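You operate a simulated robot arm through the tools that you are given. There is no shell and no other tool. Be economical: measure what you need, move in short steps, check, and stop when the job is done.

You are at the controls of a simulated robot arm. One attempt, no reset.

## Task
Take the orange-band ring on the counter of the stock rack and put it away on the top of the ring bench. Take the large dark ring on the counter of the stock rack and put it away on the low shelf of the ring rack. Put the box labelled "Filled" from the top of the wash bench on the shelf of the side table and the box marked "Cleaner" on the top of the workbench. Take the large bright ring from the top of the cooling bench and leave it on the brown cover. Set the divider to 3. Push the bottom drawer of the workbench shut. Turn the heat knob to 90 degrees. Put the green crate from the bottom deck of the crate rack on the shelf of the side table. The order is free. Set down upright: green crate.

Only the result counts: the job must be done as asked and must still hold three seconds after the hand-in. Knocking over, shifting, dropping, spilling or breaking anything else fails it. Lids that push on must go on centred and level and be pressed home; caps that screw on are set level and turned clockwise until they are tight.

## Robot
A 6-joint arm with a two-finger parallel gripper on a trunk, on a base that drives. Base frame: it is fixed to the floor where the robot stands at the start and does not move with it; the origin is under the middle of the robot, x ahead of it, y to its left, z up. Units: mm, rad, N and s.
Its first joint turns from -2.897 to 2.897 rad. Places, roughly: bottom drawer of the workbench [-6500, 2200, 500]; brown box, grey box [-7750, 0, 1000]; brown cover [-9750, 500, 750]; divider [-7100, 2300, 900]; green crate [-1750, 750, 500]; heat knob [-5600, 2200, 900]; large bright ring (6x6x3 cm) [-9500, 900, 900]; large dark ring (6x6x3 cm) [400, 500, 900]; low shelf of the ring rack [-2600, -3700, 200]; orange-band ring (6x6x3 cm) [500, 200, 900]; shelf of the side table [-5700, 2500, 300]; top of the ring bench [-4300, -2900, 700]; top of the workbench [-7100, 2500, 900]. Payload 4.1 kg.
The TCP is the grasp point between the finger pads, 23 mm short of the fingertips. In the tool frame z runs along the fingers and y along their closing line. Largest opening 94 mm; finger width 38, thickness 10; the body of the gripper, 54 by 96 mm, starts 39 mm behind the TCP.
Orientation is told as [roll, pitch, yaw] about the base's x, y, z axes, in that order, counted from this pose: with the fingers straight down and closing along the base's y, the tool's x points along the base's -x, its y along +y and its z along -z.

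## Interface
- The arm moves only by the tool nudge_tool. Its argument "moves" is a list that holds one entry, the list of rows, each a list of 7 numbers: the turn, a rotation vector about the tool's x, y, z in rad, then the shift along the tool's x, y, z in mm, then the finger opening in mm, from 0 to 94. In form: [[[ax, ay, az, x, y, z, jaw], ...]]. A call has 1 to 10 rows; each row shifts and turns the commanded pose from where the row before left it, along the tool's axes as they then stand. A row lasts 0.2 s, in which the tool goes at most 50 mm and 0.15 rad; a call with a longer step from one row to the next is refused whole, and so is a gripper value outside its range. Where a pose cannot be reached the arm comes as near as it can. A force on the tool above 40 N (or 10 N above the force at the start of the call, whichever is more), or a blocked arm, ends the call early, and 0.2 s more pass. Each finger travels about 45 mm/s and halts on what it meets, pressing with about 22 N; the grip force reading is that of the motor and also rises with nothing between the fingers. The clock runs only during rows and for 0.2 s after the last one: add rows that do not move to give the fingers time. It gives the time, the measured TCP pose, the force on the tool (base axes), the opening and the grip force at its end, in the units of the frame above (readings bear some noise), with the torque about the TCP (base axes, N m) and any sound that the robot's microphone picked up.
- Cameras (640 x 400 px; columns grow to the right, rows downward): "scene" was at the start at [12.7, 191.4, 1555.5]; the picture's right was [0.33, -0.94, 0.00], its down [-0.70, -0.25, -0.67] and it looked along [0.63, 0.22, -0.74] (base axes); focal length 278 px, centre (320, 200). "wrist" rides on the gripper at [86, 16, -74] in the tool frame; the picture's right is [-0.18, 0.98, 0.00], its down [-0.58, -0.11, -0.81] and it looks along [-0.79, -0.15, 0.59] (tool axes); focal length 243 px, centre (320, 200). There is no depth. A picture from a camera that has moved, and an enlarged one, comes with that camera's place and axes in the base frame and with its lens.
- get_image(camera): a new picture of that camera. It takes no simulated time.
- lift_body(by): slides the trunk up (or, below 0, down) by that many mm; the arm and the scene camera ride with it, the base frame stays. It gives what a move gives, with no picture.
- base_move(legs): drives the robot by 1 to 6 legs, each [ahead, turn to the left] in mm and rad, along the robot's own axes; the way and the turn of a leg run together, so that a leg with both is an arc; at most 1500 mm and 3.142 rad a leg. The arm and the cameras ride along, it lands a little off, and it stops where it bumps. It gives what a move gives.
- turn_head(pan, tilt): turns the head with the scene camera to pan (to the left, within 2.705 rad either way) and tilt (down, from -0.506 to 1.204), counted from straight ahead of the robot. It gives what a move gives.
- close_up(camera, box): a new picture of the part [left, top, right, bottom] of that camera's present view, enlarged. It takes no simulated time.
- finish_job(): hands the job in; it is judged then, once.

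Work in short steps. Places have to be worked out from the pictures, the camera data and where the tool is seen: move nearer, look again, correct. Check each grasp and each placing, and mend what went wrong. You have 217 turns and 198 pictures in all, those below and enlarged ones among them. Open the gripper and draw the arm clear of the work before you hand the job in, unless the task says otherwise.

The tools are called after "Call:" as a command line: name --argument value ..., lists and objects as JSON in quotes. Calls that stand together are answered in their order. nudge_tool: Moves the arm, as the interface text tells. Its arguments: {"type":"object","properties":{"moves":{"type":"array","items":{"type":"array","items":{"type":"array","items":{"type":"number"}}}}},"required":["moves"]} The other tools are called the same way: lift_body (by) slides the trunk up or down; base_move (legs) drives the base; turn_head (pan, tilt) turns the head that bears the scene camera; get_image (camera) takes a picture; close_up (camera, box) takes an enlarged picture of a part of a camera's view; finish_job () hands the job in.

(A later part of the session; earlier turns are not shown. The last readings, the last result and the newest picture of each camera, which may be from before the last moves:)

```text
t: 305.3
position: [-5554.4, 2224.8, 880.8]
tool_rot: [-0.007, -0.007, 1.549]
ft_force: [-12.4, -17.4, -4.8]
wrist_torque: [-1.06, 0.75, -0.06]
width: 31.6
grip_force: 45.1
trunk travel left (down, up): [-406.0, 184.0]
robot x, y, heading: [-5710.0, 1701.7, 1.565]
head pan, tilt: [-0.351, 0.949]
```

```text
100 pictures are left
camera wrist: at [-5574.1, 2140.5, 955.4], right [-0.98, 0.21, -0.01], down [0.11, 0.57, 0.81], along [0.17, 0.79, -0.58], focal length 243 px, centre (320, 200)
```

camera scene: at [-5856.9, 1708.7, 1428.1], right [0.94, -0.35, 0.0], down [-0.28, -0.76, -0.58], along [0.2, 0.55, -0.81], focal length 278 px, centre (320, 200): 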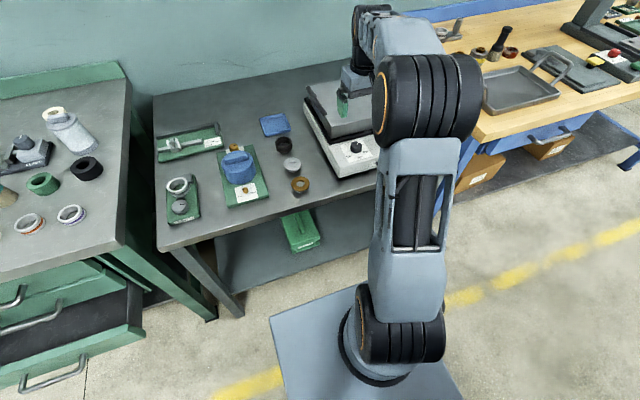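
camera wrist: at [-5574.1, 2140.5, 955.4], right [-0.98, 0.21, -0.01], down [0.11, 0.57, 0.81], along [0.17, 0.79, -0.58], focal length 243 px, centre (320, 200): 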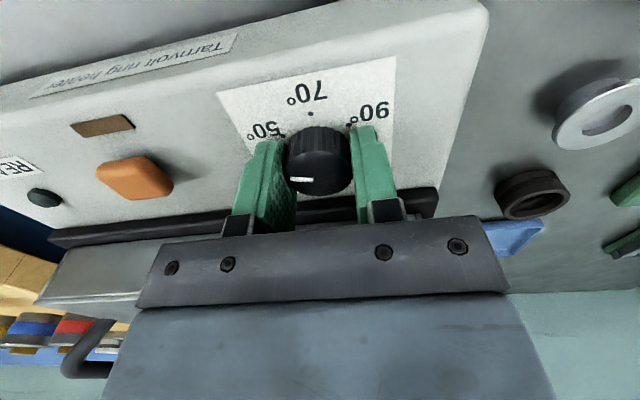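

The knob turns with the hand. I continue another 0.8 rad clockwise.

Call:
nudge_tool --moves '[[[0, 0, 0.14, -0.5, 0.5, 0, 20], [0, 0, 0.14, 0, 0, 0, 20], [0, 0, 0.14, 0, 0, 0, 20], [0, 0, 0.14, 0, 0, 0, 20], [0, 0, 0.14, 0, 0, 0, 20], [0, 0, 0.14, 0, 0, 0, 20], [0, 0, 0, 0, 0, 0, 20]]]'

Call:
get_image --camera "wrist"

```text
t: 306.9
position: [-5552.3, 2224.8, 880.5]
tool_rot: [0.002, -0.014, 0.707]
ft_force: [22.7, -31.7, -7.1]
wrist_torque: [-0.42, -0.61, 0.14]
width: 31.8
grip_force: 44.9
trunk travel left (down, up): [-406.0, 184.0]
robot x, y, heading: [-5712.9, 1698.8, 1.558]
head pan, tilt: [-0.351, 0.949]
```

```text
99 pictures are left
camera wrist: at [-5629.6, 2181.5, 955.4], right [-0.5, 0.87, 0.0], down [0.51, 0.29, 0.81], along [0.7, 0.41, -0.58], focal length 243 px, centre (320, 200)
```

wrist: 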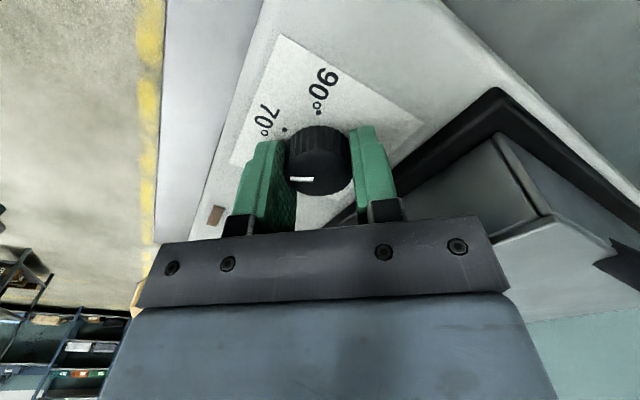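

Turned 1.69 rad so far. I release, rise 30 mm, rotate the hand back 1.5 rad and look at the pointer.

Call:
nudge_tool --moves '[[[0, 0, 0, 0, 0, 0, 48], [0, 0, 0, 0, 0, 0, 48], [0, 0, 0, 0, 0, -15, 48], [0, 0, 0, 0, 0, -25, 48], [0, 0, -0.15, 0, 0, 0, 48], [0, 0, -0.15, 0, 0, 0, 48], [0, 0, -0.15, 0, 0, 0, 48], [0, 0, -0.15, 0, 0, 0, 48], [0, 0, -0.15, 0, 0, 0, 48], [0, 0, -0.15, 0, 0, 0, 48]]]'

Call:
close_up --camera "wrist" --box '[200, 0, 440, 150]'

```text
t: 309.1
position: [-5554.9, 2228.0, 922.0]
tool_rot: [-0.01, -0.009, 1.613]
ft_force: [0.4, 0.9, 0.3]
wrist_torque: [0.0, 0.02, 0.02]
width: 48.1
grip_force: 0.1
trunk travel left (down, up): [-406.0, 184.0]
robot x, y, heading: [-5711.9, 1697.5, 1.567]
head pan, tilt: [-0.351, 0.949]
```

```text
2.67 times, centred on (320, 75) of wrist
camera zoom: at [-5569.2, 2141.3, 995.5], right [-0.99, 0.14, -0.01], down [0.08, 0.58, 0.81], along [0.12, 0.8, -0.58], focal length 647 px, centre (320, 533)
```

zoom: 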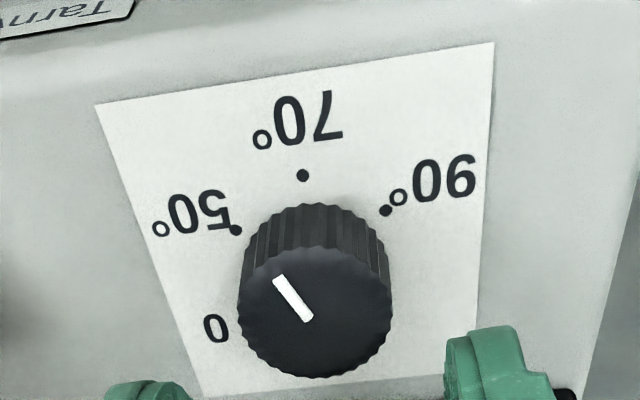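

The pointer is now at about -65° (between 50 and 70), with roughly 1.5 rad left. I correct 4 mm in y, rotate the hand back 0.75 rad more, lower and regrip.

Call:
nudge_tool --moves '[[[0, 0, -0.15, 4, 0, 0, 48], [0, 0, -0.15, 0, 0, 0, 48], [0, 0, -0.15, 0, 0, 0, 48], [0, 0, -0.15, 0, 0, 0, 48], [0, 0, -0.15, 0, 0, 15, 48], [0, 0, 0, 0, 0, 15, 48], [0, 0, 0, 0, 0, 8, 48], [0, 0, 0, 0, 0, 2, 48], [0, 0, 0, 0, 0, 0, 48]]]'

Call:
get_image --camera "wrist"

```text
t: 311.1
position: [-5555.8, 2225.9, 881.7]
tool_rot: [-0.016, -0.001, 2.361]
ft_force: [0.9, -0.4, 0.4]
wrist_torque: [-0.07, 0.0, 0.0]
width: 48.0
grip_force: 0.0
trunk travel left (down, up): [-406.0, 184.0]
robot x, y, heading: [-5712.1, 1700.4, 1.567]
head pan, tilt: [-0.351, 0.949]
```

```text
97 pictures are left
camera wrist: at [-5506.2, 2152.7, 956.1], right [-0.82, -0.57, -0.01], down [-0.34, 0.48, 0.81], along [-0.45, 0.67, -0.59], focal length 243 px, centre (320, 200)
```

wrist: 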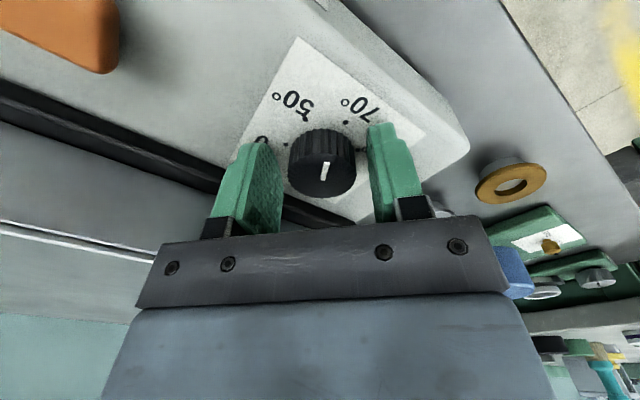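

Pointer confirmed at about -67°. I close on the knob and turn 1.4 rad clockwise.

Call:
nudge_tool --moves '[[[0, 0, 0, 0, 0, 0, 20], [0, 0, 0, 0, 0, 0, 20], [0, 0, 0, 0, 0, 0, 20]]]'

Call:
nudge_tool --moves '[[[0, 0, 0.14, 0, 0, 0, 20], [0, 0, 0.14, 0, 0, 0, 20], [0, 0, 0.14, 0, 0, 0, 20], [0, 0, 0.14, 0, 0, 0, 20], [0, 0, 0.14, 0, 0, 0, 20], [0, 0, 0.14, 0, 0, 0, 20], [0, 0, 0.14, 0, 0, 0, 20], [0, 0, 0.14, 0, 0, 0, 20], [0, 0, 0.14, 0, 0, 0, 20], [0, 0, 0.14, 0, 0, 0, 20]]]'

Call:
nudge_tool --moves '[[[0, 0, 0, 0, 0, 0, 48], [0, 0, 0, 0, 0, 0, 48], [0, 0, 0, 0, 0, -15, 48], [0, 0, 0, 0, 0, -25, 48], [0, 0, -0.15, 0, 0, -20, 48], [0, 0, -0.15, 0, 0, -20, 48], [0, 0, -0.15, 0, 0, -20, 48], [0, 0, -0.15, 0, 0, -20, 48], [0, 0, -0.15, 0, 0, -20, 48], [0, 0, 0, 0, 0, 0, 48]]]'

Call:
close_up --camera "wrist" --box '[200, 0, 440, 150]'

```text
t: 311.9
position: [-5555.5, 2224.3, 880.8]
tool_rot: [-0.01, -0.001, 2.361]
ft_force: [-5.8, -5.8, 0.6]
wrist_torque: [-0.79, 0.66, -0.03]
width: 31.8
grip_force: 45.3
trunk travel left (down, up): [-406.0, 184.0]
robot x, y, heading: [-5710.7, 1695.9, 1.572]
head pan, tilt: [-0.351, 0.949]
```

```text
t: 314.1
position: [-5553.3, 2222.8, 881.3]
tool_rot: [-0.001, -0.017, 0.958]
ft_force: [1.6, -8.0, 1.8]
wrist_torque: [-0.82, 0.09, 0.02]
width: 31.6
grip_force: 44.7
trunk travel left (down, up): [-406.0, 184.0]
robot x, y, heading: [-5715.8, 1701.3, 1.558]
head pan, tilt: [-0.351, 0.949]
```

```text
t: 316.3
position: [-5555.8, 2220.9, 1022.9]
tool_rot: [-0.009, -0.011, 1.713]
ft_force: [-0.2, 0.0, 0.1]
wrist_torque: [-0.01, 0.05, -0.02]
width: 47.8
grip_force: 0.0
trunk travel left (down, up): [-406.0, 184.0]
robot x, y, heading: [-5711.9, 1702.4, 1.564]
head pan, tilt: [-0.351, 0.949]
```

```text
2.67 times, centred on (320, 75) of wrist
camera zoom: at [-5561.4, 2135.1, 1096.6], right [-1.0, 0.04, -0.01], down [0.02, 0.58, 0.81], along [0.04, 0.81, -0.58], focal length 647 px, centre (320, 533)
```

zoom: 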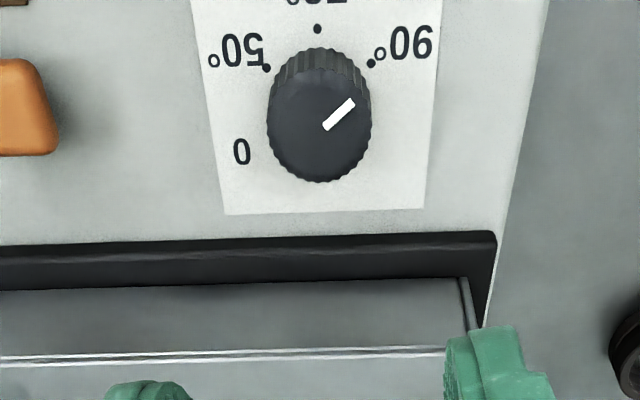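

Ray-plane measurement puts the 90 mark at -150° and the pointer at about -145°. I lower again, grip, turn 0.09 rad more clockwise, and release.

Call:
nudge_tool --moves '[[[0, 0, 0, -3, 0, 40, 48], [0, 0, 0, 0, 0, 45, 48], [0, 0, 0, 0, 0, 40, 48], [0, 0, 0, 0, 0, 12, 48], [0, 0, 0, 0, 0, 4, 48], [0, 0, 0, 0, 0, 0, 48], [0, 0, 0, 0, 0, 0, 20], [0, 0, 0, 0, 0, 0, 20], [0, 0, 0, 0, 0, 0, 20]]]'

Call:
nudge_tool --moves '[[[0, 0, 0.045, 0, 0, 0, 20], [0, 0, 0.045, 0, 0, 0, 20], [0, 0, 0, 0, 0, 0, 20], [0, 0, 0, 0, 0, 0, 48], [0, 0, 0, 0, 0, 0, 48], [0, 0, 0, 0, 0, -20, 48], [0, 0, 0, 0, 0, -40, 48], [0, 0, 0, 0, 0, -40, 48], [0, 0, 0, 0, 0, -40, 48], [0, 0, 0, 0, 0, 0, 48]]]'

Call:
close_up --camera "wrist" --box '[240, 0, 400, 100]'

```text
t: 318.3
position: [-5554.4, 2228.0, 881.1]
tool_rot: [-0.009, -0.009, 1.711]
ft_force: [-4.3, -1.6, -1.5]
wrist_torque: [0.15, 0.68, -0.03]
width: 32.0
grip_force: 45.2
trunk travel left (down, up): [-406.0, 184.0]
robot x, y, heading: [-5712.8, 1702.7, 1.563]
head pan, tilt: [-0.351, 0.949]
```

```text
t: 320.5
position: [-5553.6, 2225.9, 1022.3]
tool_rot: [-0.008, -0.013, 1.619]
ft_force: [-0.9, 0.1, 0.3]
wrist_torque: [0.0, -0.03, 0.02]
width: 48.0
grip_force: 0.1
trunk travel left (down, up): [-406.0, 184.0]
robot x, y, heading: [-5712.2, 1699.9, 1.565]
head pan, tilt: [-0.351, 0.949]
```

```text
4.00 times, centred on (320, 50) of wrist
camera zoom: at [-5568.0, 2140.0, 1095.7], right [-0.99, 0.14, -0.01], down [0.07, 0.58, 0.81], along [0.11, 0.81, -0.58], focal length 970 px, centre (320, 800)
```

zoom: 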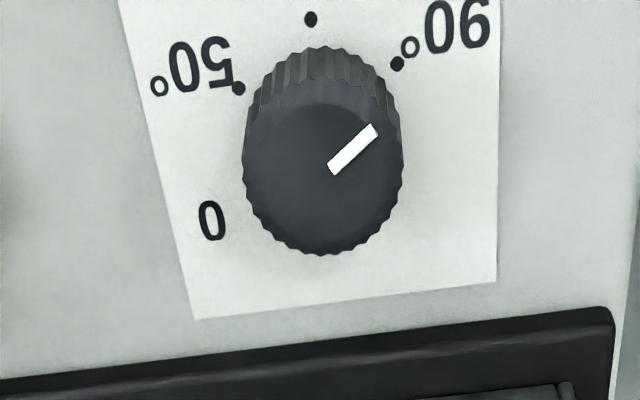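

The pointer's line direction computes to about -145°, still 5° short. I repeat the small turn by 0.09 rad.

Call:
nudge_tool --moves '[[[0, 0, 0, 2, 2, 40, 48], [0, 0, 0, 0, 0, 45, 48], [0, 0, 0, 0, 0, 40, 48], [0, 0, 0, 0, 0, 12, 48], [0, 0, 0, 0, 0, 4, 48], [0, 0, 0, 0, 0, 0, 48], [0, 0, 0, 0, 0, 0, 20], [0, 0, 0, 0, 0, 0, 20], [0, 0, 0, 0, 0, 0, 20]]]'

Call:
nudge_tool --moves '[[[0, 0, 0.05, 0, 0, 0, 20], [0, 0, 0.05, 0, 0, 0, 20], [0, 0, 0, 0, 0, 0, 20], [0, 0, 0, 0, 0, 0, 48], [0, 0, 0, 0, 0, 0, 48], [0, 0, 0, 0, 0, -20, 48], [0, 0, 0, 0, 0, -40, 48], [0, 0, 0, 0, 0, -40, 48], [0, 0, 0, 0, 0, -40, 48], [0, 0, 0, 0, 0, 0, 48]]]'

Call:
close_up --camera "wrist" --box '[240, 0, 400, 100]'

```text
t: 322.5
position: [-5553.8, 2225.7, 880.9]
tool_rot: [-0.012, -0.019, 1.619]
ft_force: [13.5, -2.8, 11.8]
wrist_torque: [-0.33, 0.64, 0.25]
width: 32.0
grip_force: 13.4
trunk travel left (down, up): [-406.0, 184.0]
robot x, y, heading: [-5712.4, 1699.6, 1.564]
head pan, tilt: [-0.351, 0.949]
stopped in row 9: the force on the tool passed its limit (the readings are from after the stop); the commanded pose is now the measured one
```

```text
t: 324.7
position: [-5556.8, 2223.7, 1020.7]
tool_rot: [-0.007, -0.016, 1.519]
ft_force: [-0.5, 0.5, 0.5]
wrist_torque: [-0.02, -0.02, 0.0]
width: 48.1
grip_force: 0.1
trunk travel left (down, up): [-406.0, 184.0]
robot x, y, heading: [-5713.3, 1698.4, 1.568]
head pan, tilt: [-0.351, 0.949]
```

```text
4.00 times, centred on (320, 50) of wrist
camera zoom: at [-5579.7, 2138.5, 1093.9], right [-0.97, 0.23, 0.0], down [0.13, 0.56, 0.82], along [0.19, 0.79, -0.58], focal length 970 px, centre (320, 800)
```

zoom: 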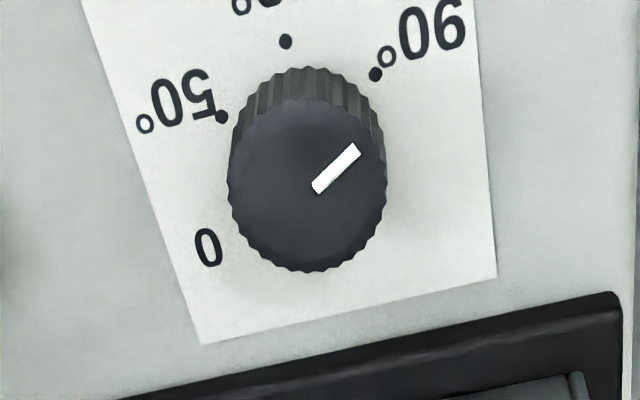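

The pointer is now on -150°, i.e. at 90. I retract the arm and reposition the robot in front of the workbench's open bottom drawer (x ≈ -6500).

Call:
nudge_tool --moves '[[[0, 0, 0, 45, 0, 0, 20], [0, 0, 0, 45, 0, 0, 20], [0, 0, 0, 40, 25, 0, 20], [0, 0, 0, 40, 25, 0, 20], [0, 0, 0, 40, 25, 0, 0], [0, 0, 0, 30, 25, 0, 0], [0, 0, 0, 0, 40, 0, 0], [0, 0, 0, 0, 0, 0, 0]]]'

Call:
base_move --legs '[[-230, 0], [0, 1.571], [790, 0], [0, -1.571]]'

Call:
turn_head --pan 0.1 --tilt 0.65

Call:
get_image --camera "scene"

```text
t: 326.5
position: [-5713.3, 1990.2, 1017.2]
tool_rot: [-0.008, -0.015, 1.519]
ft_force: [0.1, -0.4, 0.0]
wrist_torque: [0.02, -0.03, -0.02]
width: 0.0
grip_force: 21.8
trunk travel left (down, up): [-406.0, 184.0]
robot x, y, heading: [-5715.0, 1701.0, 1.566]
head pan, tilt: [-0.351, 0.949]
```

```text
t: 339.8
position: [-6503.4, 1758.8, 1015.5]
tool_rot: [-0.009, -0.016, 1.508]
ft_force: [-0.2, -0.3, -0.8]
wrist_torque: [-0.01, -0.01, -0.01]
width: 0.2
grip_force: 21.8
trunk travel left (down, up): [-406.0, 184.0]
robot x, y, heading: [-6507.1, 1471.5, 1.558]
head pan, tilt: [-0.351, 0.949]
```

```text
t: 340.7
position: [-6504.6, 1758.2, 1016.1]
tool_rot: [-0.009, -0.015, 1.508]
ft_force: [1.0, 0.0, -0.4]
wrist_torque: [0.0, 0.02, -0.03]
width: 0.1
grip_force: 21.7
trunk travel left (down, up): [-406.0, 184.0]
robot x, y, heading: [-6508.0, 1470.1, 1.556]
head pan, tilt: [0.099, 0.649]
```

```text
93 pictures are left
camera scene: at [-6684.0, 1496.6, 1452.2], right [1.0, 0.08, 0.0], down [0.05, -0.6, -0.8], along [-0.07, 0.79, -0.6], focal length 278 px, centre (320, 200)
```

scene: 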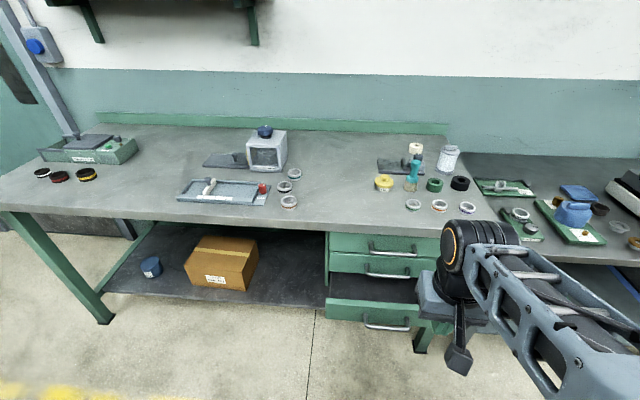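

I take a close-up of the open drawer to place its front accurately.

Call:
close_up --camera "scene" --box '[300, 215, 480, 360]'

```text
2.76 times, centred on (390, 288) of scene
camera zoom: at [-6684.0, 1496.6, 1452.2], right [1.0, 0.08, 0.0], down [0.05, -0.6, -0.8], along [-0.07, 0.79, -0.6], focal length 766 px, centre (127, -41)
```

zoom: 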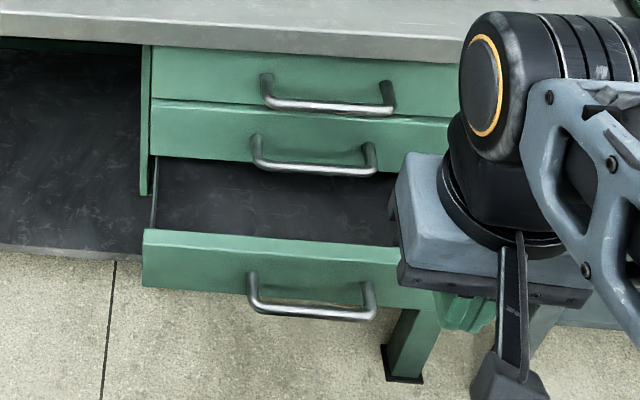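

The bottom drawer's front is near y ≈ 2050, z ≈ 475–600, x centre ≈ -6525. I lower the trunk, tilt the closed fingers forward, and bring the tool to z ≈ 570.

Call:
lift_body --by -270

Call:
nudge_tool --moves '[[[0, -0.136, 0, 0, 0, 0, 0], [0, -0.136, 0, 0, 0, 0, 0], [0, -0.136, 0, 0, 0, 0, 0], [0, -0.136, 0, 0, 0, 0, 0], [0, -0.136, 0, 0, 0, 0, 0], [0, 0, 0, 27, 4, 33, 0], [0, 0, 0, 27, 4, 33, 0], [0, 0, 0, 27, 4, 33, 0], [0, 0, 0, 27, 4, 33, 0], [0, 0, 0, 0, 0, 0, 0]]]'

Call:
get_image --camera "scene"

Call:
get_image --camera "wrist"

```text
t: 343.5
position: [-6503.3, 1759.1, 745.2]
tool_rot: [-0.009, -0.015, 1.509]
ft_force: [0.4, 0.1, -0.1]
wrist_torque: [0.05, 0.01, 0.03]
width: 0.0
grip_force: 21.6
trunk travel left (down, up): [-136.0, 454.0]
robot x, y, heading: [-6509.0, 1467.7, 1.557]
head pan, tilt: [0.099, 0.649]
```

```text
t: 344.4
position: [-6500.6, 1769.0, 709.3]
tool_rot: [-0.023, -0.262, 1.501]
ft_force: [0.2, -1.0, 0.2]
wrist_torque: [-0.02, 0.01, -0.03]
width: 0.0
grip_force: 21.7
out of reach, approached as far as the arm can: row 4
trunk travel left (down, up): [-136.0, 454.0]
robot x, y, heading: [-6507.7, 1472.3, 1.557]
head pan, tilt: [0.099, 0.649]
stopped in row 4: the arm was blocked; the commanded pose is now the measured one
```

```text
91 pictures are left
camera scene: at [-6684.0, 1501.2, 1184.0], right [1.0, 0.08, 0.0], down [0.05, -0.61, -0.79], along [-0.07, 0.79, -0.61], focal length 278 px, centre (320, 200)
```

scene: 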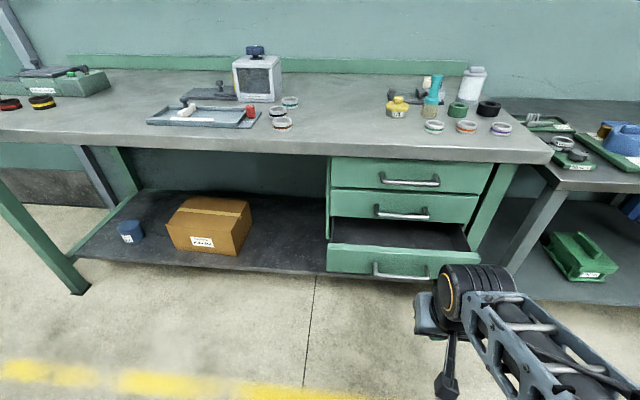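

```text
90 pictures are left
camera wrist: at [-6525.6, 1671.0, 759.3], right [-0.97, 0.25, 0.03], down [0.12, 0.35, 0.93], along [0.23, 0.9, -0.36], focal length 243 px, centre (320, 200)
```

wrist: 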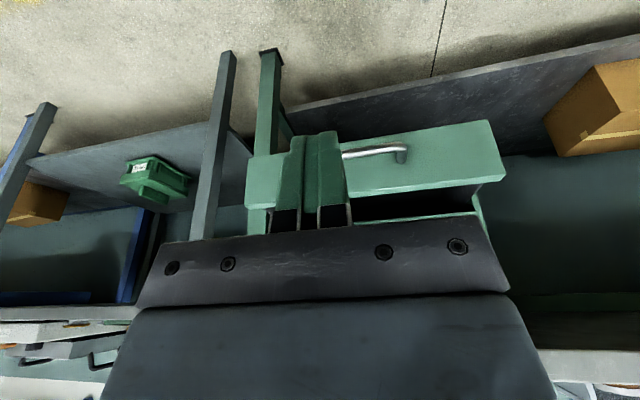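

Drawer front refined: y ≈ 2060, top z ≈ 590. The tilt needs more extension, so I go forward 120 mm first, then tilt and lower.

Call:
nudge_tool --moves '[[[0, 0, 0, -38, 0, 10, 0], [0, 0, 0, -38, 0, 10, 0], [0, 0, 0, -38, 0, 10, 0], [0, -0.14, 0, 0, 0, 0, 0], [0, -0.14, 0, 0, 0, 0, 0], [0, -0.14, 0, 0, 0, 0, 0], [0, 0, 0, 22, 8, 27, 0], [0, 0, 0, 22, 8, 27, 0], [0, 0, 0, 22, 8, 27, 0], [0, 0, 0, 22, 0, 27, 0]]]'

Call:
get_image --camera "scene"

Call:
get_image --camera "wrist"

```text
t: 346.6
position: [-6506.0, 1895.4, 595.0]
tool_rot: [-0.014, -0.685, 1.484]
ft_force: [-0.7, -0.1, 1.2]
wrist_torque: [0.02, -0.05, 0.02]
width: 0.0
grip_force: 22.1
out of reach, approached as far as the arm can: row 8, 9, 10
trunk travel left (down, up): [-136.0, 454.0]
robot x, y, heading: [-6506.3, 1469.2, 1.558]
head pan, tilt: [0.099, 0.649]
```

```text
89 pictures are left
camera scene: at [-6684.1, 1496.2, 1182.3], right [1.0, 0.08, 0.0], down [0.05, -0.6, -0.8], along [-0.07, 0.79, -0.6], focal length 278 px, centre (320, 200)
```

scene: 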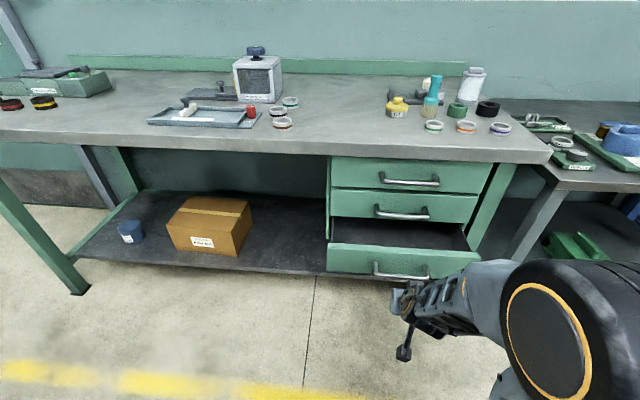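

```text
88 pictures are left
camera wrist: at [-6533.6, 1784.8, 598.9], right [-0.97, 0.24, 0.11], down [0.09, -0.07, 0.99], along [0.24, 0.97, 0.04], focal length 243 px, centre (320, 200)
```

wrist: 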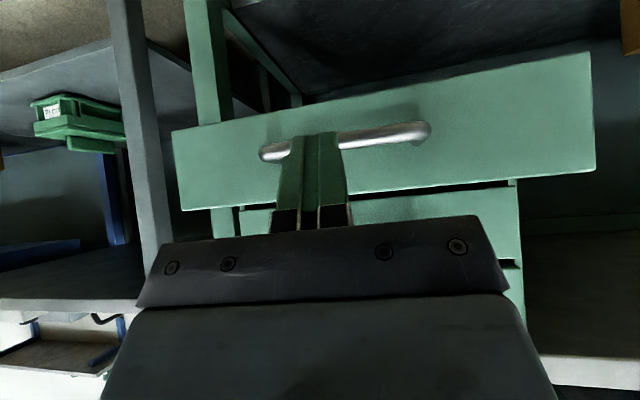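

The fingers will meet the front just above the handle near its middle. I advance to near contact and then push in 20 mm rows.

Call:
nudge_tool --moves '[[[0, 0, 0, -31, 0, 25, 0], [0, 0, 0, -31, 0, 25, 0], [0, 0, 0, -31, 0, 25, 0], [0, 0, 0, -15.5, 0, 12.6, 0], [0, 0, 0, -15.5, 0, 12.6, 0], [0, 0, 0, -15.5, 0, 12.6, 0], [0, 0, 0, -15.5, 0, 12.6, 0], [0, 0, 0, 0, 0, 0, 0]]]'

Call:
get_image --camera "scene"

```text
t: 348.4
position: [-6488.3, 2096.0, 598.6]
tool_rot: [-0.028, -0.689, 1.515]
ft_force: [0.0, 0.1, -1.4]
wrist_torque: [0.02, -0.02, 0.01]
width: 0.0
grip_force: 22.2
trunk travel left (down, up): [-136.0, 454.0]
robot x, y, heading: [-6507.8, 1469.1, 1.554]
head pan, tilt: [0.099, 0.649]
```

```text
87 pictures are left
camera scene: at [-6684.0, 1496.8, 1182.2], right [1.0, 0.08, 0.0], down [0.05, -0.6, -0.8], along [-0.07, 0.79, -0.6], focal length 278 px, centre (320, 200)
```

scene: 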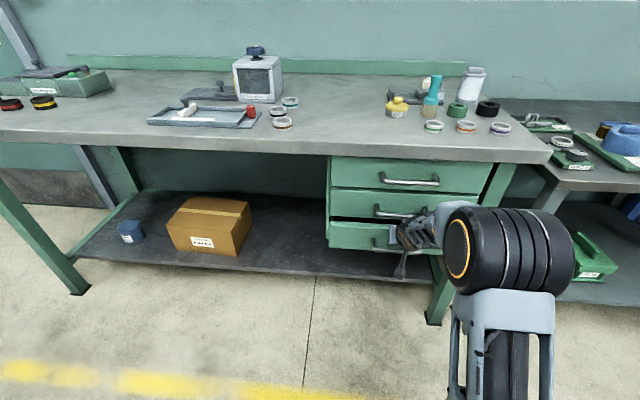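

The drawer is moving in with hardly any force. I keep pushing until it stops.

Call:
nudge_tool --moves '[[[0, 0, 0, -12, 0, 9.5, 0], [0, 0, 0, -12, 0, 9.5, 0], [0, 0, 0, -12, 0, 9.5, 0], [0, 0, 0, -8, 0, 6.3, 0], [0, 0, 0, -8, 0, 6.3, 0], [0, 0, 0, -8, 0, 6.3, 0], [0, 0, 0, -8, 0, 6.3, 0], [0, 0, 0, 0, 0, 0, 0]]]'

Call:
close_up --camera "scene" --box '[300, 140, 500, 290]'

```text
t: 348.9
position: [-6487.1, 2108.3, 589.3]
tool_rot: [-0.035, -0.659, 1.518]
ft_force: [0.3, -1.5, -4.0]
wrist_torque: [0.1, -0.08, 0.01]
width: 0.0
grip_force: 22.2
trunk travel left (down, up): [-136.0, 454.0]
robot x, y, heading: [-6505.1, 1470.1, 1.55]
head pan, tilt: [0.099, 0.649]
stopped in row 2: the force on the tool passed its limit (the readings are from after the stop); the commanded pose is now the measured one
```

```text
2.67 times, centred on (400, 215) of scene
camera zoom: at [-6684.1, 1495.9, 1182.2], right [1.0, 0.08, 0.0], down [0.05, -0.6, -0.8], along [-0.07, 0.79, -0.6], focal length 741 px, centre (107, 160)
```

zoom: 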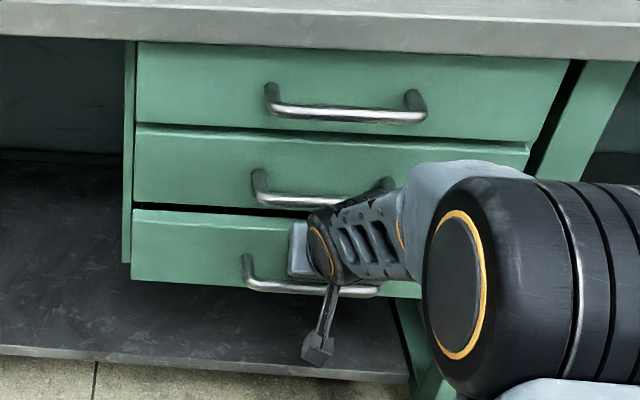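

It stopped under force; the drawer looks flush or nearly so. I pull the hand back 120 mm and inspect.

Call:
nudge_tool --moves '[[[0, 0, 0, 31, 0, -25, 0], [0, 0, 0, 31, 0, -25, 0], [0, 0, 0, 31, 0, -25, 0], [0, 0, 0, 31, 0, -25, 0], [0, 0, 0, 0, 0, 0, 0]]]'

Call:
close_up --camera "scene" --box '[300, 140, 500, 290]'

Call:
get_image --camera "wrist"

```text
t: 350.1
position: [-6501.9, 1948.7, 591.7]
tool_rot: [-0.036, -0.661, 1.518]
ft_force: [-0.1, -0.7, -1.1]
wrist_torque: [-0.02, 0.02, 0.0]
width: 0.1
grip_force: 21.6
trunk travel left (down, up): [-136.0, 454.0]
robot x, y, heading: [-6510.5, 1465.7, 1.559]
head pan, tilt: [0.099, 0.649]
```

```text
2.67 times, centred on (400, 215) of scene
camera zoom: at [-6684.0, 1495.6, 1182.2], right [1.0, 0.09, 0.0], down [0.05, -0.6, -0.8], along [-0.07, 0.79, -0.6], focal length 741 px, centre (107, 160)
```

zoom: 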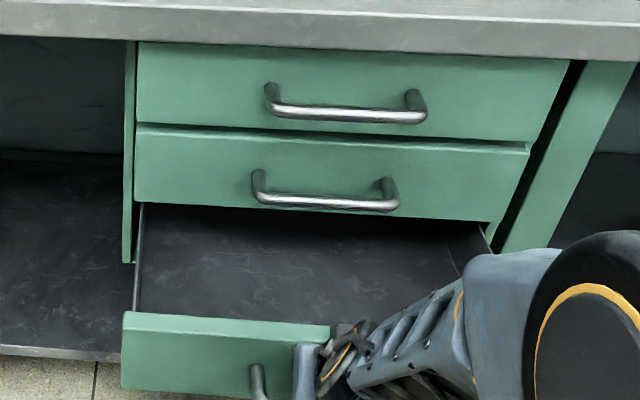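

```text
84 pictures are left
camera wrist: at [-6526.7, 1838.2, 597.0], right [-0.97, 0.22, 0.09], down [0.08, -0.04, 1.0], along [0.22, 0.98, 0.02], focal length 243 px, centre (320, 200)
```

wrist: 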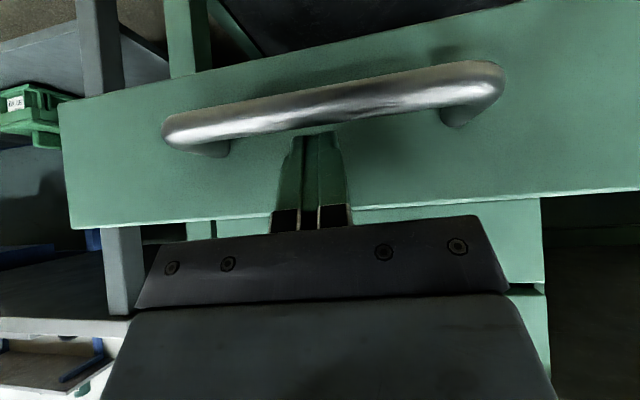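

The fingertips had slipped behind the handle and pulled the drawer back out. I lift them out of the handle, retreat, and drop lower so the push comes from below and in front of the bar.

Call:
nudge_tool --moves '[[[0, 0, 0, -17, 0, -22, 0], [0, 0, 0, -17, 0, -22, 0], [0, 0, 0, 24, 0, -19, 0], [0, 0, 0, 24, 0, -19, 0], [0, 0, 0, 24, 0, -19, 0], [0, 0, 0, 23, 0, 29, 0], [0, 0, 0, 23, 0, 29, 0], [0, 0, 0, 23, 0, 29, 0], [0, 0, 0, 0, 0, 0, 0]]]'

Call:
get_image --camera "wrist"

```text
t: 352.1
position: [-6503.6, 1892.3, 557.6]
tool_rot: [-0.035, -0.662, 1.52]
ft_force: [0.6, 0.4, -0.3]
wrist_torque: [-0.01, -0.02, -0.01]
width: 0.0
grip_force: 22.0
out of reach, approached as far as the arm can: row 5, 6, 7
trunk travel left (down, up): [-136.0, 454.0]
robot x, y, heading: [-6507.2, 1469.1, 1.553]
head pan, tilt: [0.099, 0.649]
```

```text
83 pictures are left
camera wrist: at [-6529.8, 1782.1, 563.5], right [-0.97, 0.22, 0.09], down [0.08, -0.04, 1.0], along [0.22, 0.98, 0.03], focal length 243 px, centre (320, 200)
```

wrist: 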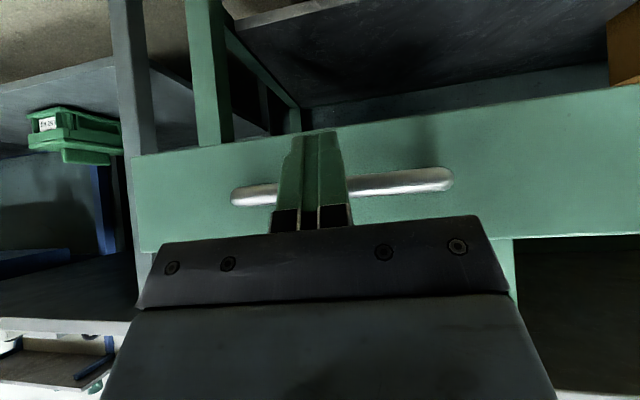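

I lower the trunk 25 mm so the tip passes under the handle bar, then push forward with the arm.

Call:
lift_body --by -25

Call:
nudge_tool --moves '[[[0, 0, 0, -31, 0, 24, 0], [0, 0, 0, -31, 0, 24, 0], [0, 0, 0, -31, 0, 24, 0], [0, 0, 0, -23, 0, 18, 0], [0, 0, 0, -16, 0, 12.5, 0], [0, 0, 0, -16, 0, 12.5, 0], [0, 0, 0, -16, 0, 12.5, 0], [0, 0, 0, -12, 0, 9.4, 0], [0, 0, 0, -12, 0, 9.4, 0], [0, 0, 0, 0, 0, 0, 0]]]'

Call:
close_up --camera "scene" --box '[300, 140, 500, 290]'

```text
t: 352.8
position: [-6504.3, 1892.2, 533.1]
tool_rot: [-0.035, -0.663, 1.52]
ft_force: [0.3, 0.2, 0.9]
wrist_torque: [0.04, 0.01, 0.01]
width: 0.0
grip_force: 22.7
trunk travel left (down, up): [-111.0, 479.0]
robot x, y, heading: [-6505.7, 1466.4, 1.556]
head pan, tilt: [0.099, 0.649]
```

```text
t: 354.6
position: [-6486.7, 2103.8, 527.2]
tool_rot: [-0.04, -0.643, 1.52]
ft_force: [0.0, -0.5, -2.6]
wrist_torque: [0.0, -0.03, 0.0]
width: 0.0
grip_force: 21.7
trunk travel left (down, up): [-111.0, 479.0]
robot x, y, heading: [-6506.1, 1473.0, 1.556]
head pan, tilt: [0.099, 0.649]
stopped in row 8: the force on the tool passed its limit (the readings are from after the stop); the commanded pose is now the measured one
```

```text
2.67 times, centred on (400, 215) of scene
camera zoom: at [-6684.1, 1495.3, 1157.2], right [1.0, 0.09, 0.0], down [0.05, -0.6, -0.8], along [-0.07, 0.79, -0.6], focal length 741 px, centre (107, 160)
```

zoom: 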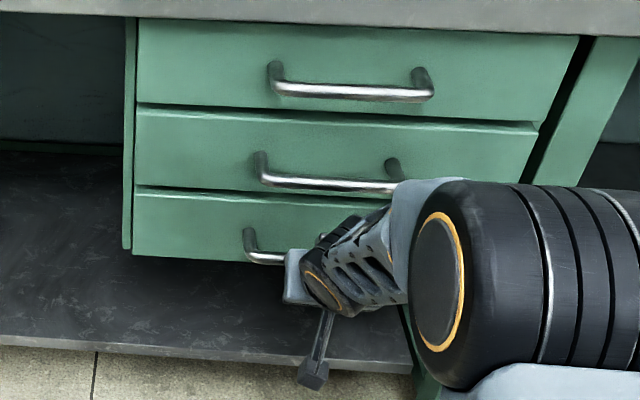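

The gaps now look even—shut. I drop 12 mm to clear the bar, retreat, and check it stays shut.

Call:
nudge_tool --moves '[[[0, 0, 0, 5, 0, 11, 0], [0, 0, 0, 16, 0, -12, 0], [0, 0, 0, 31, 0, -24, 0], [0, 0, 0, 31, 0, -24, 0], [0, 0, 0, 31, 0, -24, 0], [0, 0, 0, 31, 0, -24, 0], [0, 0, 0, 0, 0, 0, 0]]]'

Call:
get_image --camera "scene"

```text
t: 356.2
position: [-6496.8, 1929.5, 517.2]
tool_rot: [-0.043, -0.644, 1.521]
ft_force: [-0.5, -0.2, -0.2]
wrist_torque: [0.01, -0.03, 0.05]
width: 0.1
grip_force: 21.7
trunk travel left (down, up): [-111.0, 479.0]
robot x, y, heading: [-6503.6, 1472.1, 1.559]
head pan, tilt: [0.099, 0.649]
```

```text
81 pictures are left
camera scene: at [-6684.1, 1495.4, 1157.2], right [1.0, 0.09, 0.0], down [0.05, -0.6, -0.8], along [-0.07, 0.79, -0.6], focal length 278 px, centre (320, 200)
```

scene: 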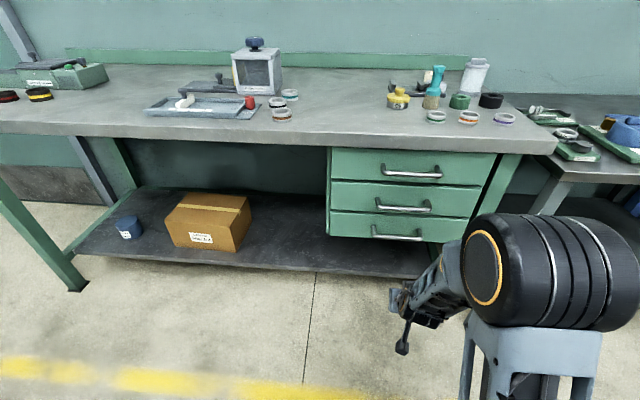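

The drawer is shut. Next the divider; I zoom on the device near (-7100,2300) and the rest of the workbench top.

Call:
close_up --camera "scene" --box '[130, 30, 310, 135]'

```text
3.56 times, centred on (220, 82) of scene
camera zoom: at [-6684.1, 1495.4, 1157.2], right [1.0, 0.09, 0.0], down [0.05, -0.6, -0.8], along [-0.07, 0.79, -0.6], focal length 988 px, centre (676, 618)
```

zoom: 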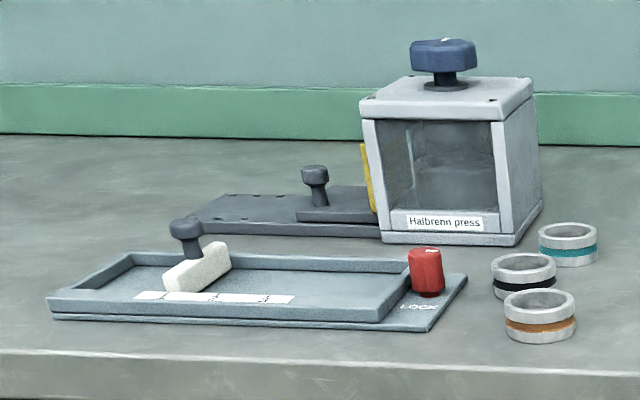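

The divider is a tray with a white sliding plate with a knob, labels along the front, and a red LOCK knob. I straighten the tool, raise the trunk, and move in front of it at x ≈ -7100.

Call:
lift_body --by 350

Call:
nudge_tool --moves '[[[0, 0.13, 0, 0, 0, 0, 40], [0, 0.13, 0, 0, 0, 0, 40], [0, 0.13, 0, 0, 0, 0, 40], [0, 0.13, 0, 0, 0, 0, 40], [0.04, 0.125, 0, 0, 0, 0, 40], [0, 0, 0.05, 0, 0, -45, 40], [0, 0, 0, 0, 0, -45, 40], [0, 0, 0, 0, 0, -45, 40], [0, 0, 0, 0, 0, 0, 40]]]'

Call:
base_move --legs '[[0, 1.571], [600, 0], [0, -1.571], [200, 0]]'

Call:
turn_head --pan 0.0 --tilt 0.85

Call:
get_image --camera "scene"

```text
t: 359.6
position: [-6497.5, 1930.0, 867.6]
tool_rot: [-0.043, -0.644, 1.522]
ft_force: [-1.1, 0.1, -0.1]
wrist_torque: [-0.02, 0.01, 0.02]
width: 0.4
grip_force: 22.1
trunk travel left (down, up): [-461.0, 129.0]
robot x, y, heading: [-6504.7, 1467.5, 1.558]
head pan, tilt: [0.099, 0.649]
```

```text
t: 361.6
position: [-6506.7, 1897.4, 998.9]
tool_rot: [-0.127, -0.281, 1.436]
ft_force: [0.3, -0.3, 0.6]
wrist_torque: [0.0, 0.01, 0.01]
width: 40.2
grip_force: 0.0
out of reach, approached as far as the arm can: row 2, 3, 4
trunk travel left (down, up): [-461.0, 129.0]
robot x, y, heading: [-6504.6, 1468.5, 1.556]
head pan, tilt: [0.099, 0.649]
```

```text
t: 373.8
position: [-7072.0, 2116.3, 998.0]
tool_rot: [-0.129, -0.281, 1.406]
ft_force: [-0.7, 0.1, -0.4]
wrist_torque: [0.0, -0.04, -0.01]
width: 40.0
grip_force: 0.0
trunk travel left (down, up): [-461.0, 129.0]
robot x, y, heading: [-7088.3, 1687.9, 1.526]
head pan, tilt: [0.099, 0.649]
```

```text
t: 374.5
position: [-7071.7, 2117.0, 998.2]
tool_rot: [-0.127, -0.281, 1.408]
ft_force: [-0.2, -0.2, 0.2]
wrist_torque: [0.04, -0.01, -0.03]
width: 40.0
grip_force: 0.0
trunk travel left (down, up): [-461.0, 129.0]
robot x, y, heading: [-7086.6, 1688.3, 1.524]
head pan, tilt: [0.0, 0.85]
```

```text
79 pictures are left
camera scene: at [-7252.6, 1711.9, 1490.7], right [1.0, -0.04, 0.0], down [-0.03, -0.75, -0.66], along [0.03, 0.66, -0.75], focal length 278 px, centre (320, 200)
```

scene: 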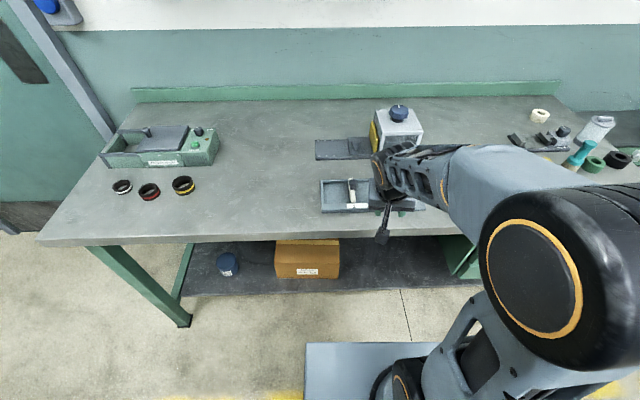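

The tool is still tilted (out of reach while high and near). I level it with small corrective turns while moving slightly forward and down.

Call:
nudge_tool --moves '[[[0, 0, 0, -30, 0, 10, 40], [-0.03, 0.07, 0, -10, 0, 15, 40], [-0.03, 0.07, 0, 0, 0, 10, 40], [-0.03, 0.07, 0, 0, 0, 0, 40], [-0.03, 0.07, 0, 0, 0, 0, 40], [0, 0, 0, 0, 0, 0, 40]]]'

Call:
get_image --camera "wrist"

```text
t: 375.9
position: [-7060.5, 2163.1, 974.8]
tool_rot: [-0.003, -0.001, 1.387]
ft_force: [0.7, 0.9, -0.1]
wrist_torque: [-0.02, 0.0, -0.01]
width: 40.1
grip_force: 0.1
trunk travel left (down, up): [-461.0, 129.0]
robot x, y, heading: [-7088.3, 1683.3, 1.531]
head pan, tilt: [0.0, 0.85]
```

```text
78 pictures are left
camera wrist: at [-7093.1, 2083.1, 1050.3], right [-0.93, 0.36, 0.0], down [0.21, 0.55, 0.81], along [0.29, 0.75, -0.59], focal length 243 px, centre (320, 200)
```

wrist: 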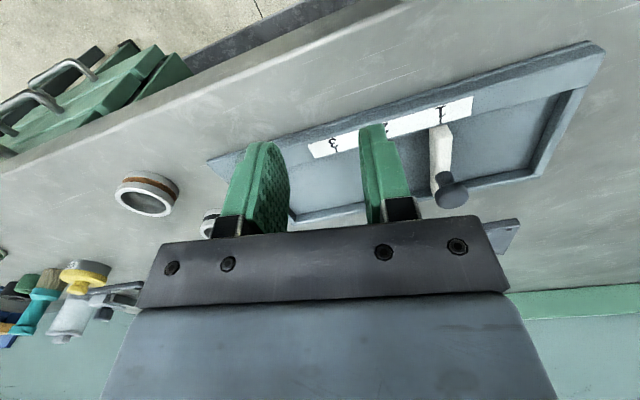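

Level now. The labels read 1, 2, 3 toward +x, and the plate sits at 1. I pull back 80 mm to see the whole tray and lock.

Call:
nudge_tool --moves '[[[0, 0, 0.06, 40, 0, 0, 40], [0, 0, 0.06, 40, 0, 0, 40], [0, 0, 0.06, 0, 0, 0, 40], [0, 0, 0, 0, 0, 0, 40]]]'

Call:
close_up --camera "wrist" --box '[120, 0, 640, 200]'

```text
t: 376.9
position: [-7075.7, 2082.7, 977.2]
tool_rot: [-0.002, -0.003, 1.206]
ft_force: [0.3, -0.5, -0.2]
wrist_torque: [-0.01, -0.06, 0.0]
width: 40.0
grip_force: 0.0
trunk travel left (down, up): [-461.0, 129.0]
robot x, y, heading: [-7086.5, 1686.6, 1.523]
head pan, tilt: [0.0, 0.85]
```

```text
1.23 times, centred on (380, 100) of wrist
camera zoom: at [-7123.8, 2010.4, 1050.3], right [-0.85, 0.52, 0.0], down [0.3, 0.5, 0.81], along [0.42, 0.69, -0.59], focal length 299 px, centre (246, 323)
```

zoom: 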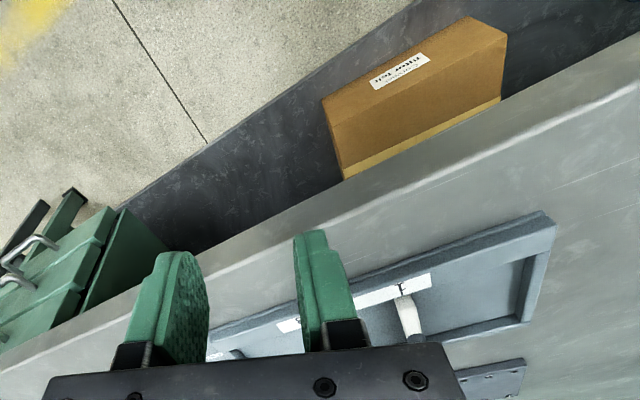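

I turned the wrong way; I rotate to yaw ≈ 1.57 and go forward so the tray shows above the fingers.

Call:
nudge_tool --moves '[[[0, 0, -0.12, -20, 0, 0, 40], [0, 0, -0.12, -35, 0, 0, 40], [0, 0, -0.12, -35, 0, 0, 40], [0, 0, 0, -35, 0, -20, 40], [0, 0, 0, 0, 0, 0, 40]]]'

Call:
close_up --camera "wrist" --box '[160, 0, 480, 150]'

```text
t: 378.1
position: [-7056.8, 2207.1, 995.5]
tool_rot: [-0.007, -0.002, 1.569]
ft_force: [0.3, -0.3, -0.1]
wrist_torque: [-0.03, 0.0, -0.01]
width: 40.0
grip_force: 0.1
trunk travel left (down, up): [-461.0, 129.0]
robot x, y, heading: [-7086.1, 1690.2, 1.529]
head pan, tilt: [0.0, 0.85]
```

```text
2.00 times, centred on (320, 75) of wrist
camera zoom: at [-7074.4, 2123.2, 1070.7], right [-0.98, 0.19, 0.0], down [0.11, 0.58, 0.81], along [0.15, 0.79, -0.59], focal length 485 px, centre (320, 450)
```

zoom: 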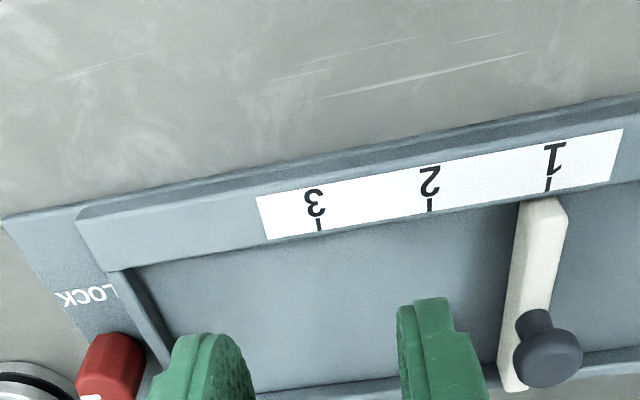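

Ticks are 43 mm apart: 1 at x ≈ -7141, 2 at -7098, 3 at -7055. I look at the red LOCK knob before sliding.

Call:
nudge_tool --moves '[[[0, 0, 0, -10, -40, 0, 40], [0, 0, 0, -10, -40, 0, 40], [0, 0, 0, 0, 0, 0, 40]]]'

Call:
close_up --camera "wrist" --box '[160, 0, 480, 160]'

```text
t: 378.9
position: [-6978.7, 2226.9, 996.8]
tool_rot: [-0.006, -0.001, 1.569]
ft_force: [0.5, 0.1, 0.3]
wrist_torque: [-0.01, 0.05, 0.0]
width: 40.0
grip_force: 0.0
trunk travel left (down, up): [-461.0, 129.0]
robot x, y, heading: [-7081.6, 1686.5, 1.529]
head pan, tilt: [0.0, 0.85]
```

```text
2.00 times, centred on (320, 80) of wrist
camera zoom: at [-6995.9, 2142.3, 1071.6], right [-0.98, 0.19, 0.0], down [0.11, 0.58, 0.81], along [0.15, 0.79, -0.59], focal length 485 px, centre (320, 440)
```

zoom: 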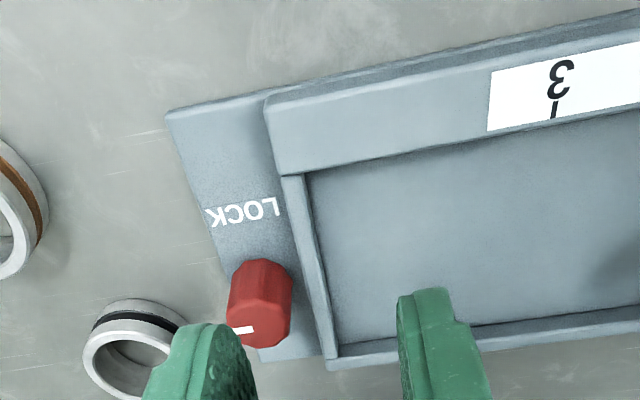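

The lock's mark points +x, away from the LOCK label, so it seems unlocked. I move over the plate's handle at about (-7138,2270).

Call:
nudge_tool --moves '[[[0, 0, 0, 0, 40, 0, 60], [0, 0, 0, 0, 40, 0, 60], [0, 0, 0, 0, 40, 0, 60], [0, 0, 0, -13, 40, 0, 60], [0, 0, 0, 0, 0, 20, 60], [0, 0, 0, 0, 0, 0, 60]]]'

Call:
get_image --camera "wrist"

```text
t: 380.3
position: [-7137.3, 2240.5, 975.3]
tool_rot: [-0.006, -0.001, 1.568]
ft_force: [0.6, 0.2, 0.8]
wrist_torque: [-0.03, 0.01, 0.01]
width: 60.1
grip_force: 0.0
trunk travel left (down, up): [-461.0, 129.0]
robot x, y, heading: [-7083.7, 1687.5, 1.525]
head pan, tilt: [0.0, 0.85]
```

```text
74 pictures are left
camera wrist: at [-7155.8, 2155.2, 1049.1], right [-0.98, 0.19, 0.0], down [0.11, 0.58, 0.81], along [0.15, 0.79, -0.59], focal length 243 px, centre (320, 200)
```

wrist: 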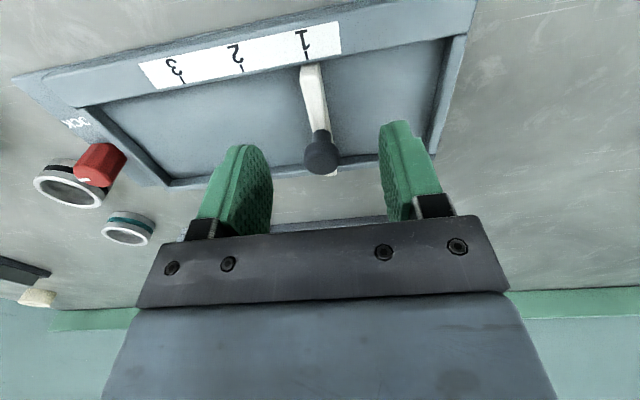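

Handle knob triangulates to (-7135.5,2266.5), z ≈ 932. I move over it, lower to z ≈ 936 and close.

Call:
nudge_tool --moves '[[[0, 0, 0, -26, -2, 0, 60], [0, 0, 0, 0, 0, 20, 60], [0, 0, 0, 0, 0, 14, 60], [0, 0, 0, 0, 0, 5, 60], [0, 0, 0, 0, 0, 0, 15], [0, 0, 0, 0, 0, 0, 15], [0, 0, 0, 0, 0, 0, 15], [0, 0, 0, 0, 0, 0, 15]]]'

Call:
get_image --camera "wrist"

```text
t: 382.1
position: [-7133.9, 2265.1, 937.2]
tool_rot: [-0.004, -0.002, 1.567]
ft_force: [4.1, -1.0, -1.9]
wrist_torque: [0.08, 0.15, 0.01]
width: 23.5
grip_force: 45.0
trunk travel left (down, up): [-461.0, 129.0]
robot x, y, heading: [-7086.6, 1690.9, 1.525]
head pan, tilt: [0.0, 0.85]
```

```text
73 pictures are left
camera wrist: at [-7152.2, 2181.0, 1011.6], right [-0.98, 0.19, 0.0], down [0.11, 0.58, 0.81], along [0.15, 0.79, -0.59], focal length 243 px, centre (320, 200)
```

wrist: 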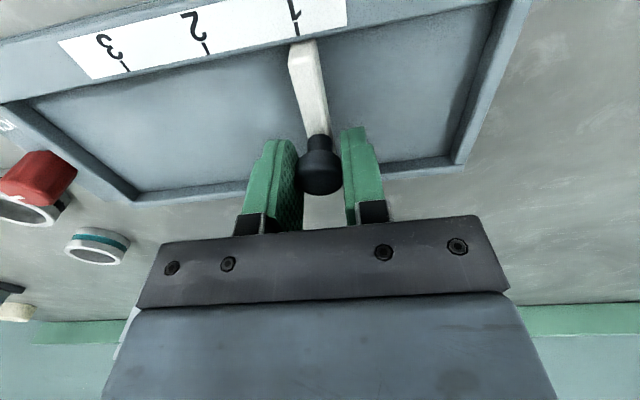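

The handle is held. I slide it 40 mm toward +x in 10 mm rows and watch the force.

Call:
nudge_tool --moves '[[[0, 0, 0, 0, -10, 0, 15], [0, 0, 0, 0, -10, 0, 15], [0, 0, 0, 0, -10, 0, 15], [0, 0, 0, 0, -10, 0, 15], [0, 0, 0, 0, 0, 0, 15]]]'

Call:
get_image --camera "wrist"

```text
t: 382.7
position: [-7126.2, 2265.9, 936.5]
tool_rot: [0.002, -0.003, 1.577]
ft_force: [-8.8, -0.6, -1.9]
wrist_torque: [0.26, 0.27, 0.06]
width: 23.7
grip_force: 45.2
trunk travel left (down, up): [-461.0, 129.0]
robot x, y, heading: [-7085.2, 1687.2, 1.541]
head pan, tilt: [0.0, 0.85]
stopped in row 3: the force on the tool passed its limit (the readings are from after the stop); the commanded pose is now the measured one
```

```text
72 pictures are left
camera wrist: at [-7141.7, 2180.9, 1011.7], right [-0.98, 0.18, 0.0], down [0.11, 0.58, 0.81], along [0.14, 0.79, -0.59], focal length 243 px, centre (320, 200)
```

wrist: 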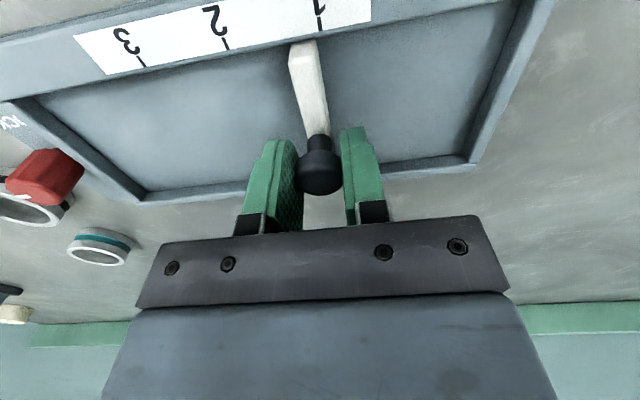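

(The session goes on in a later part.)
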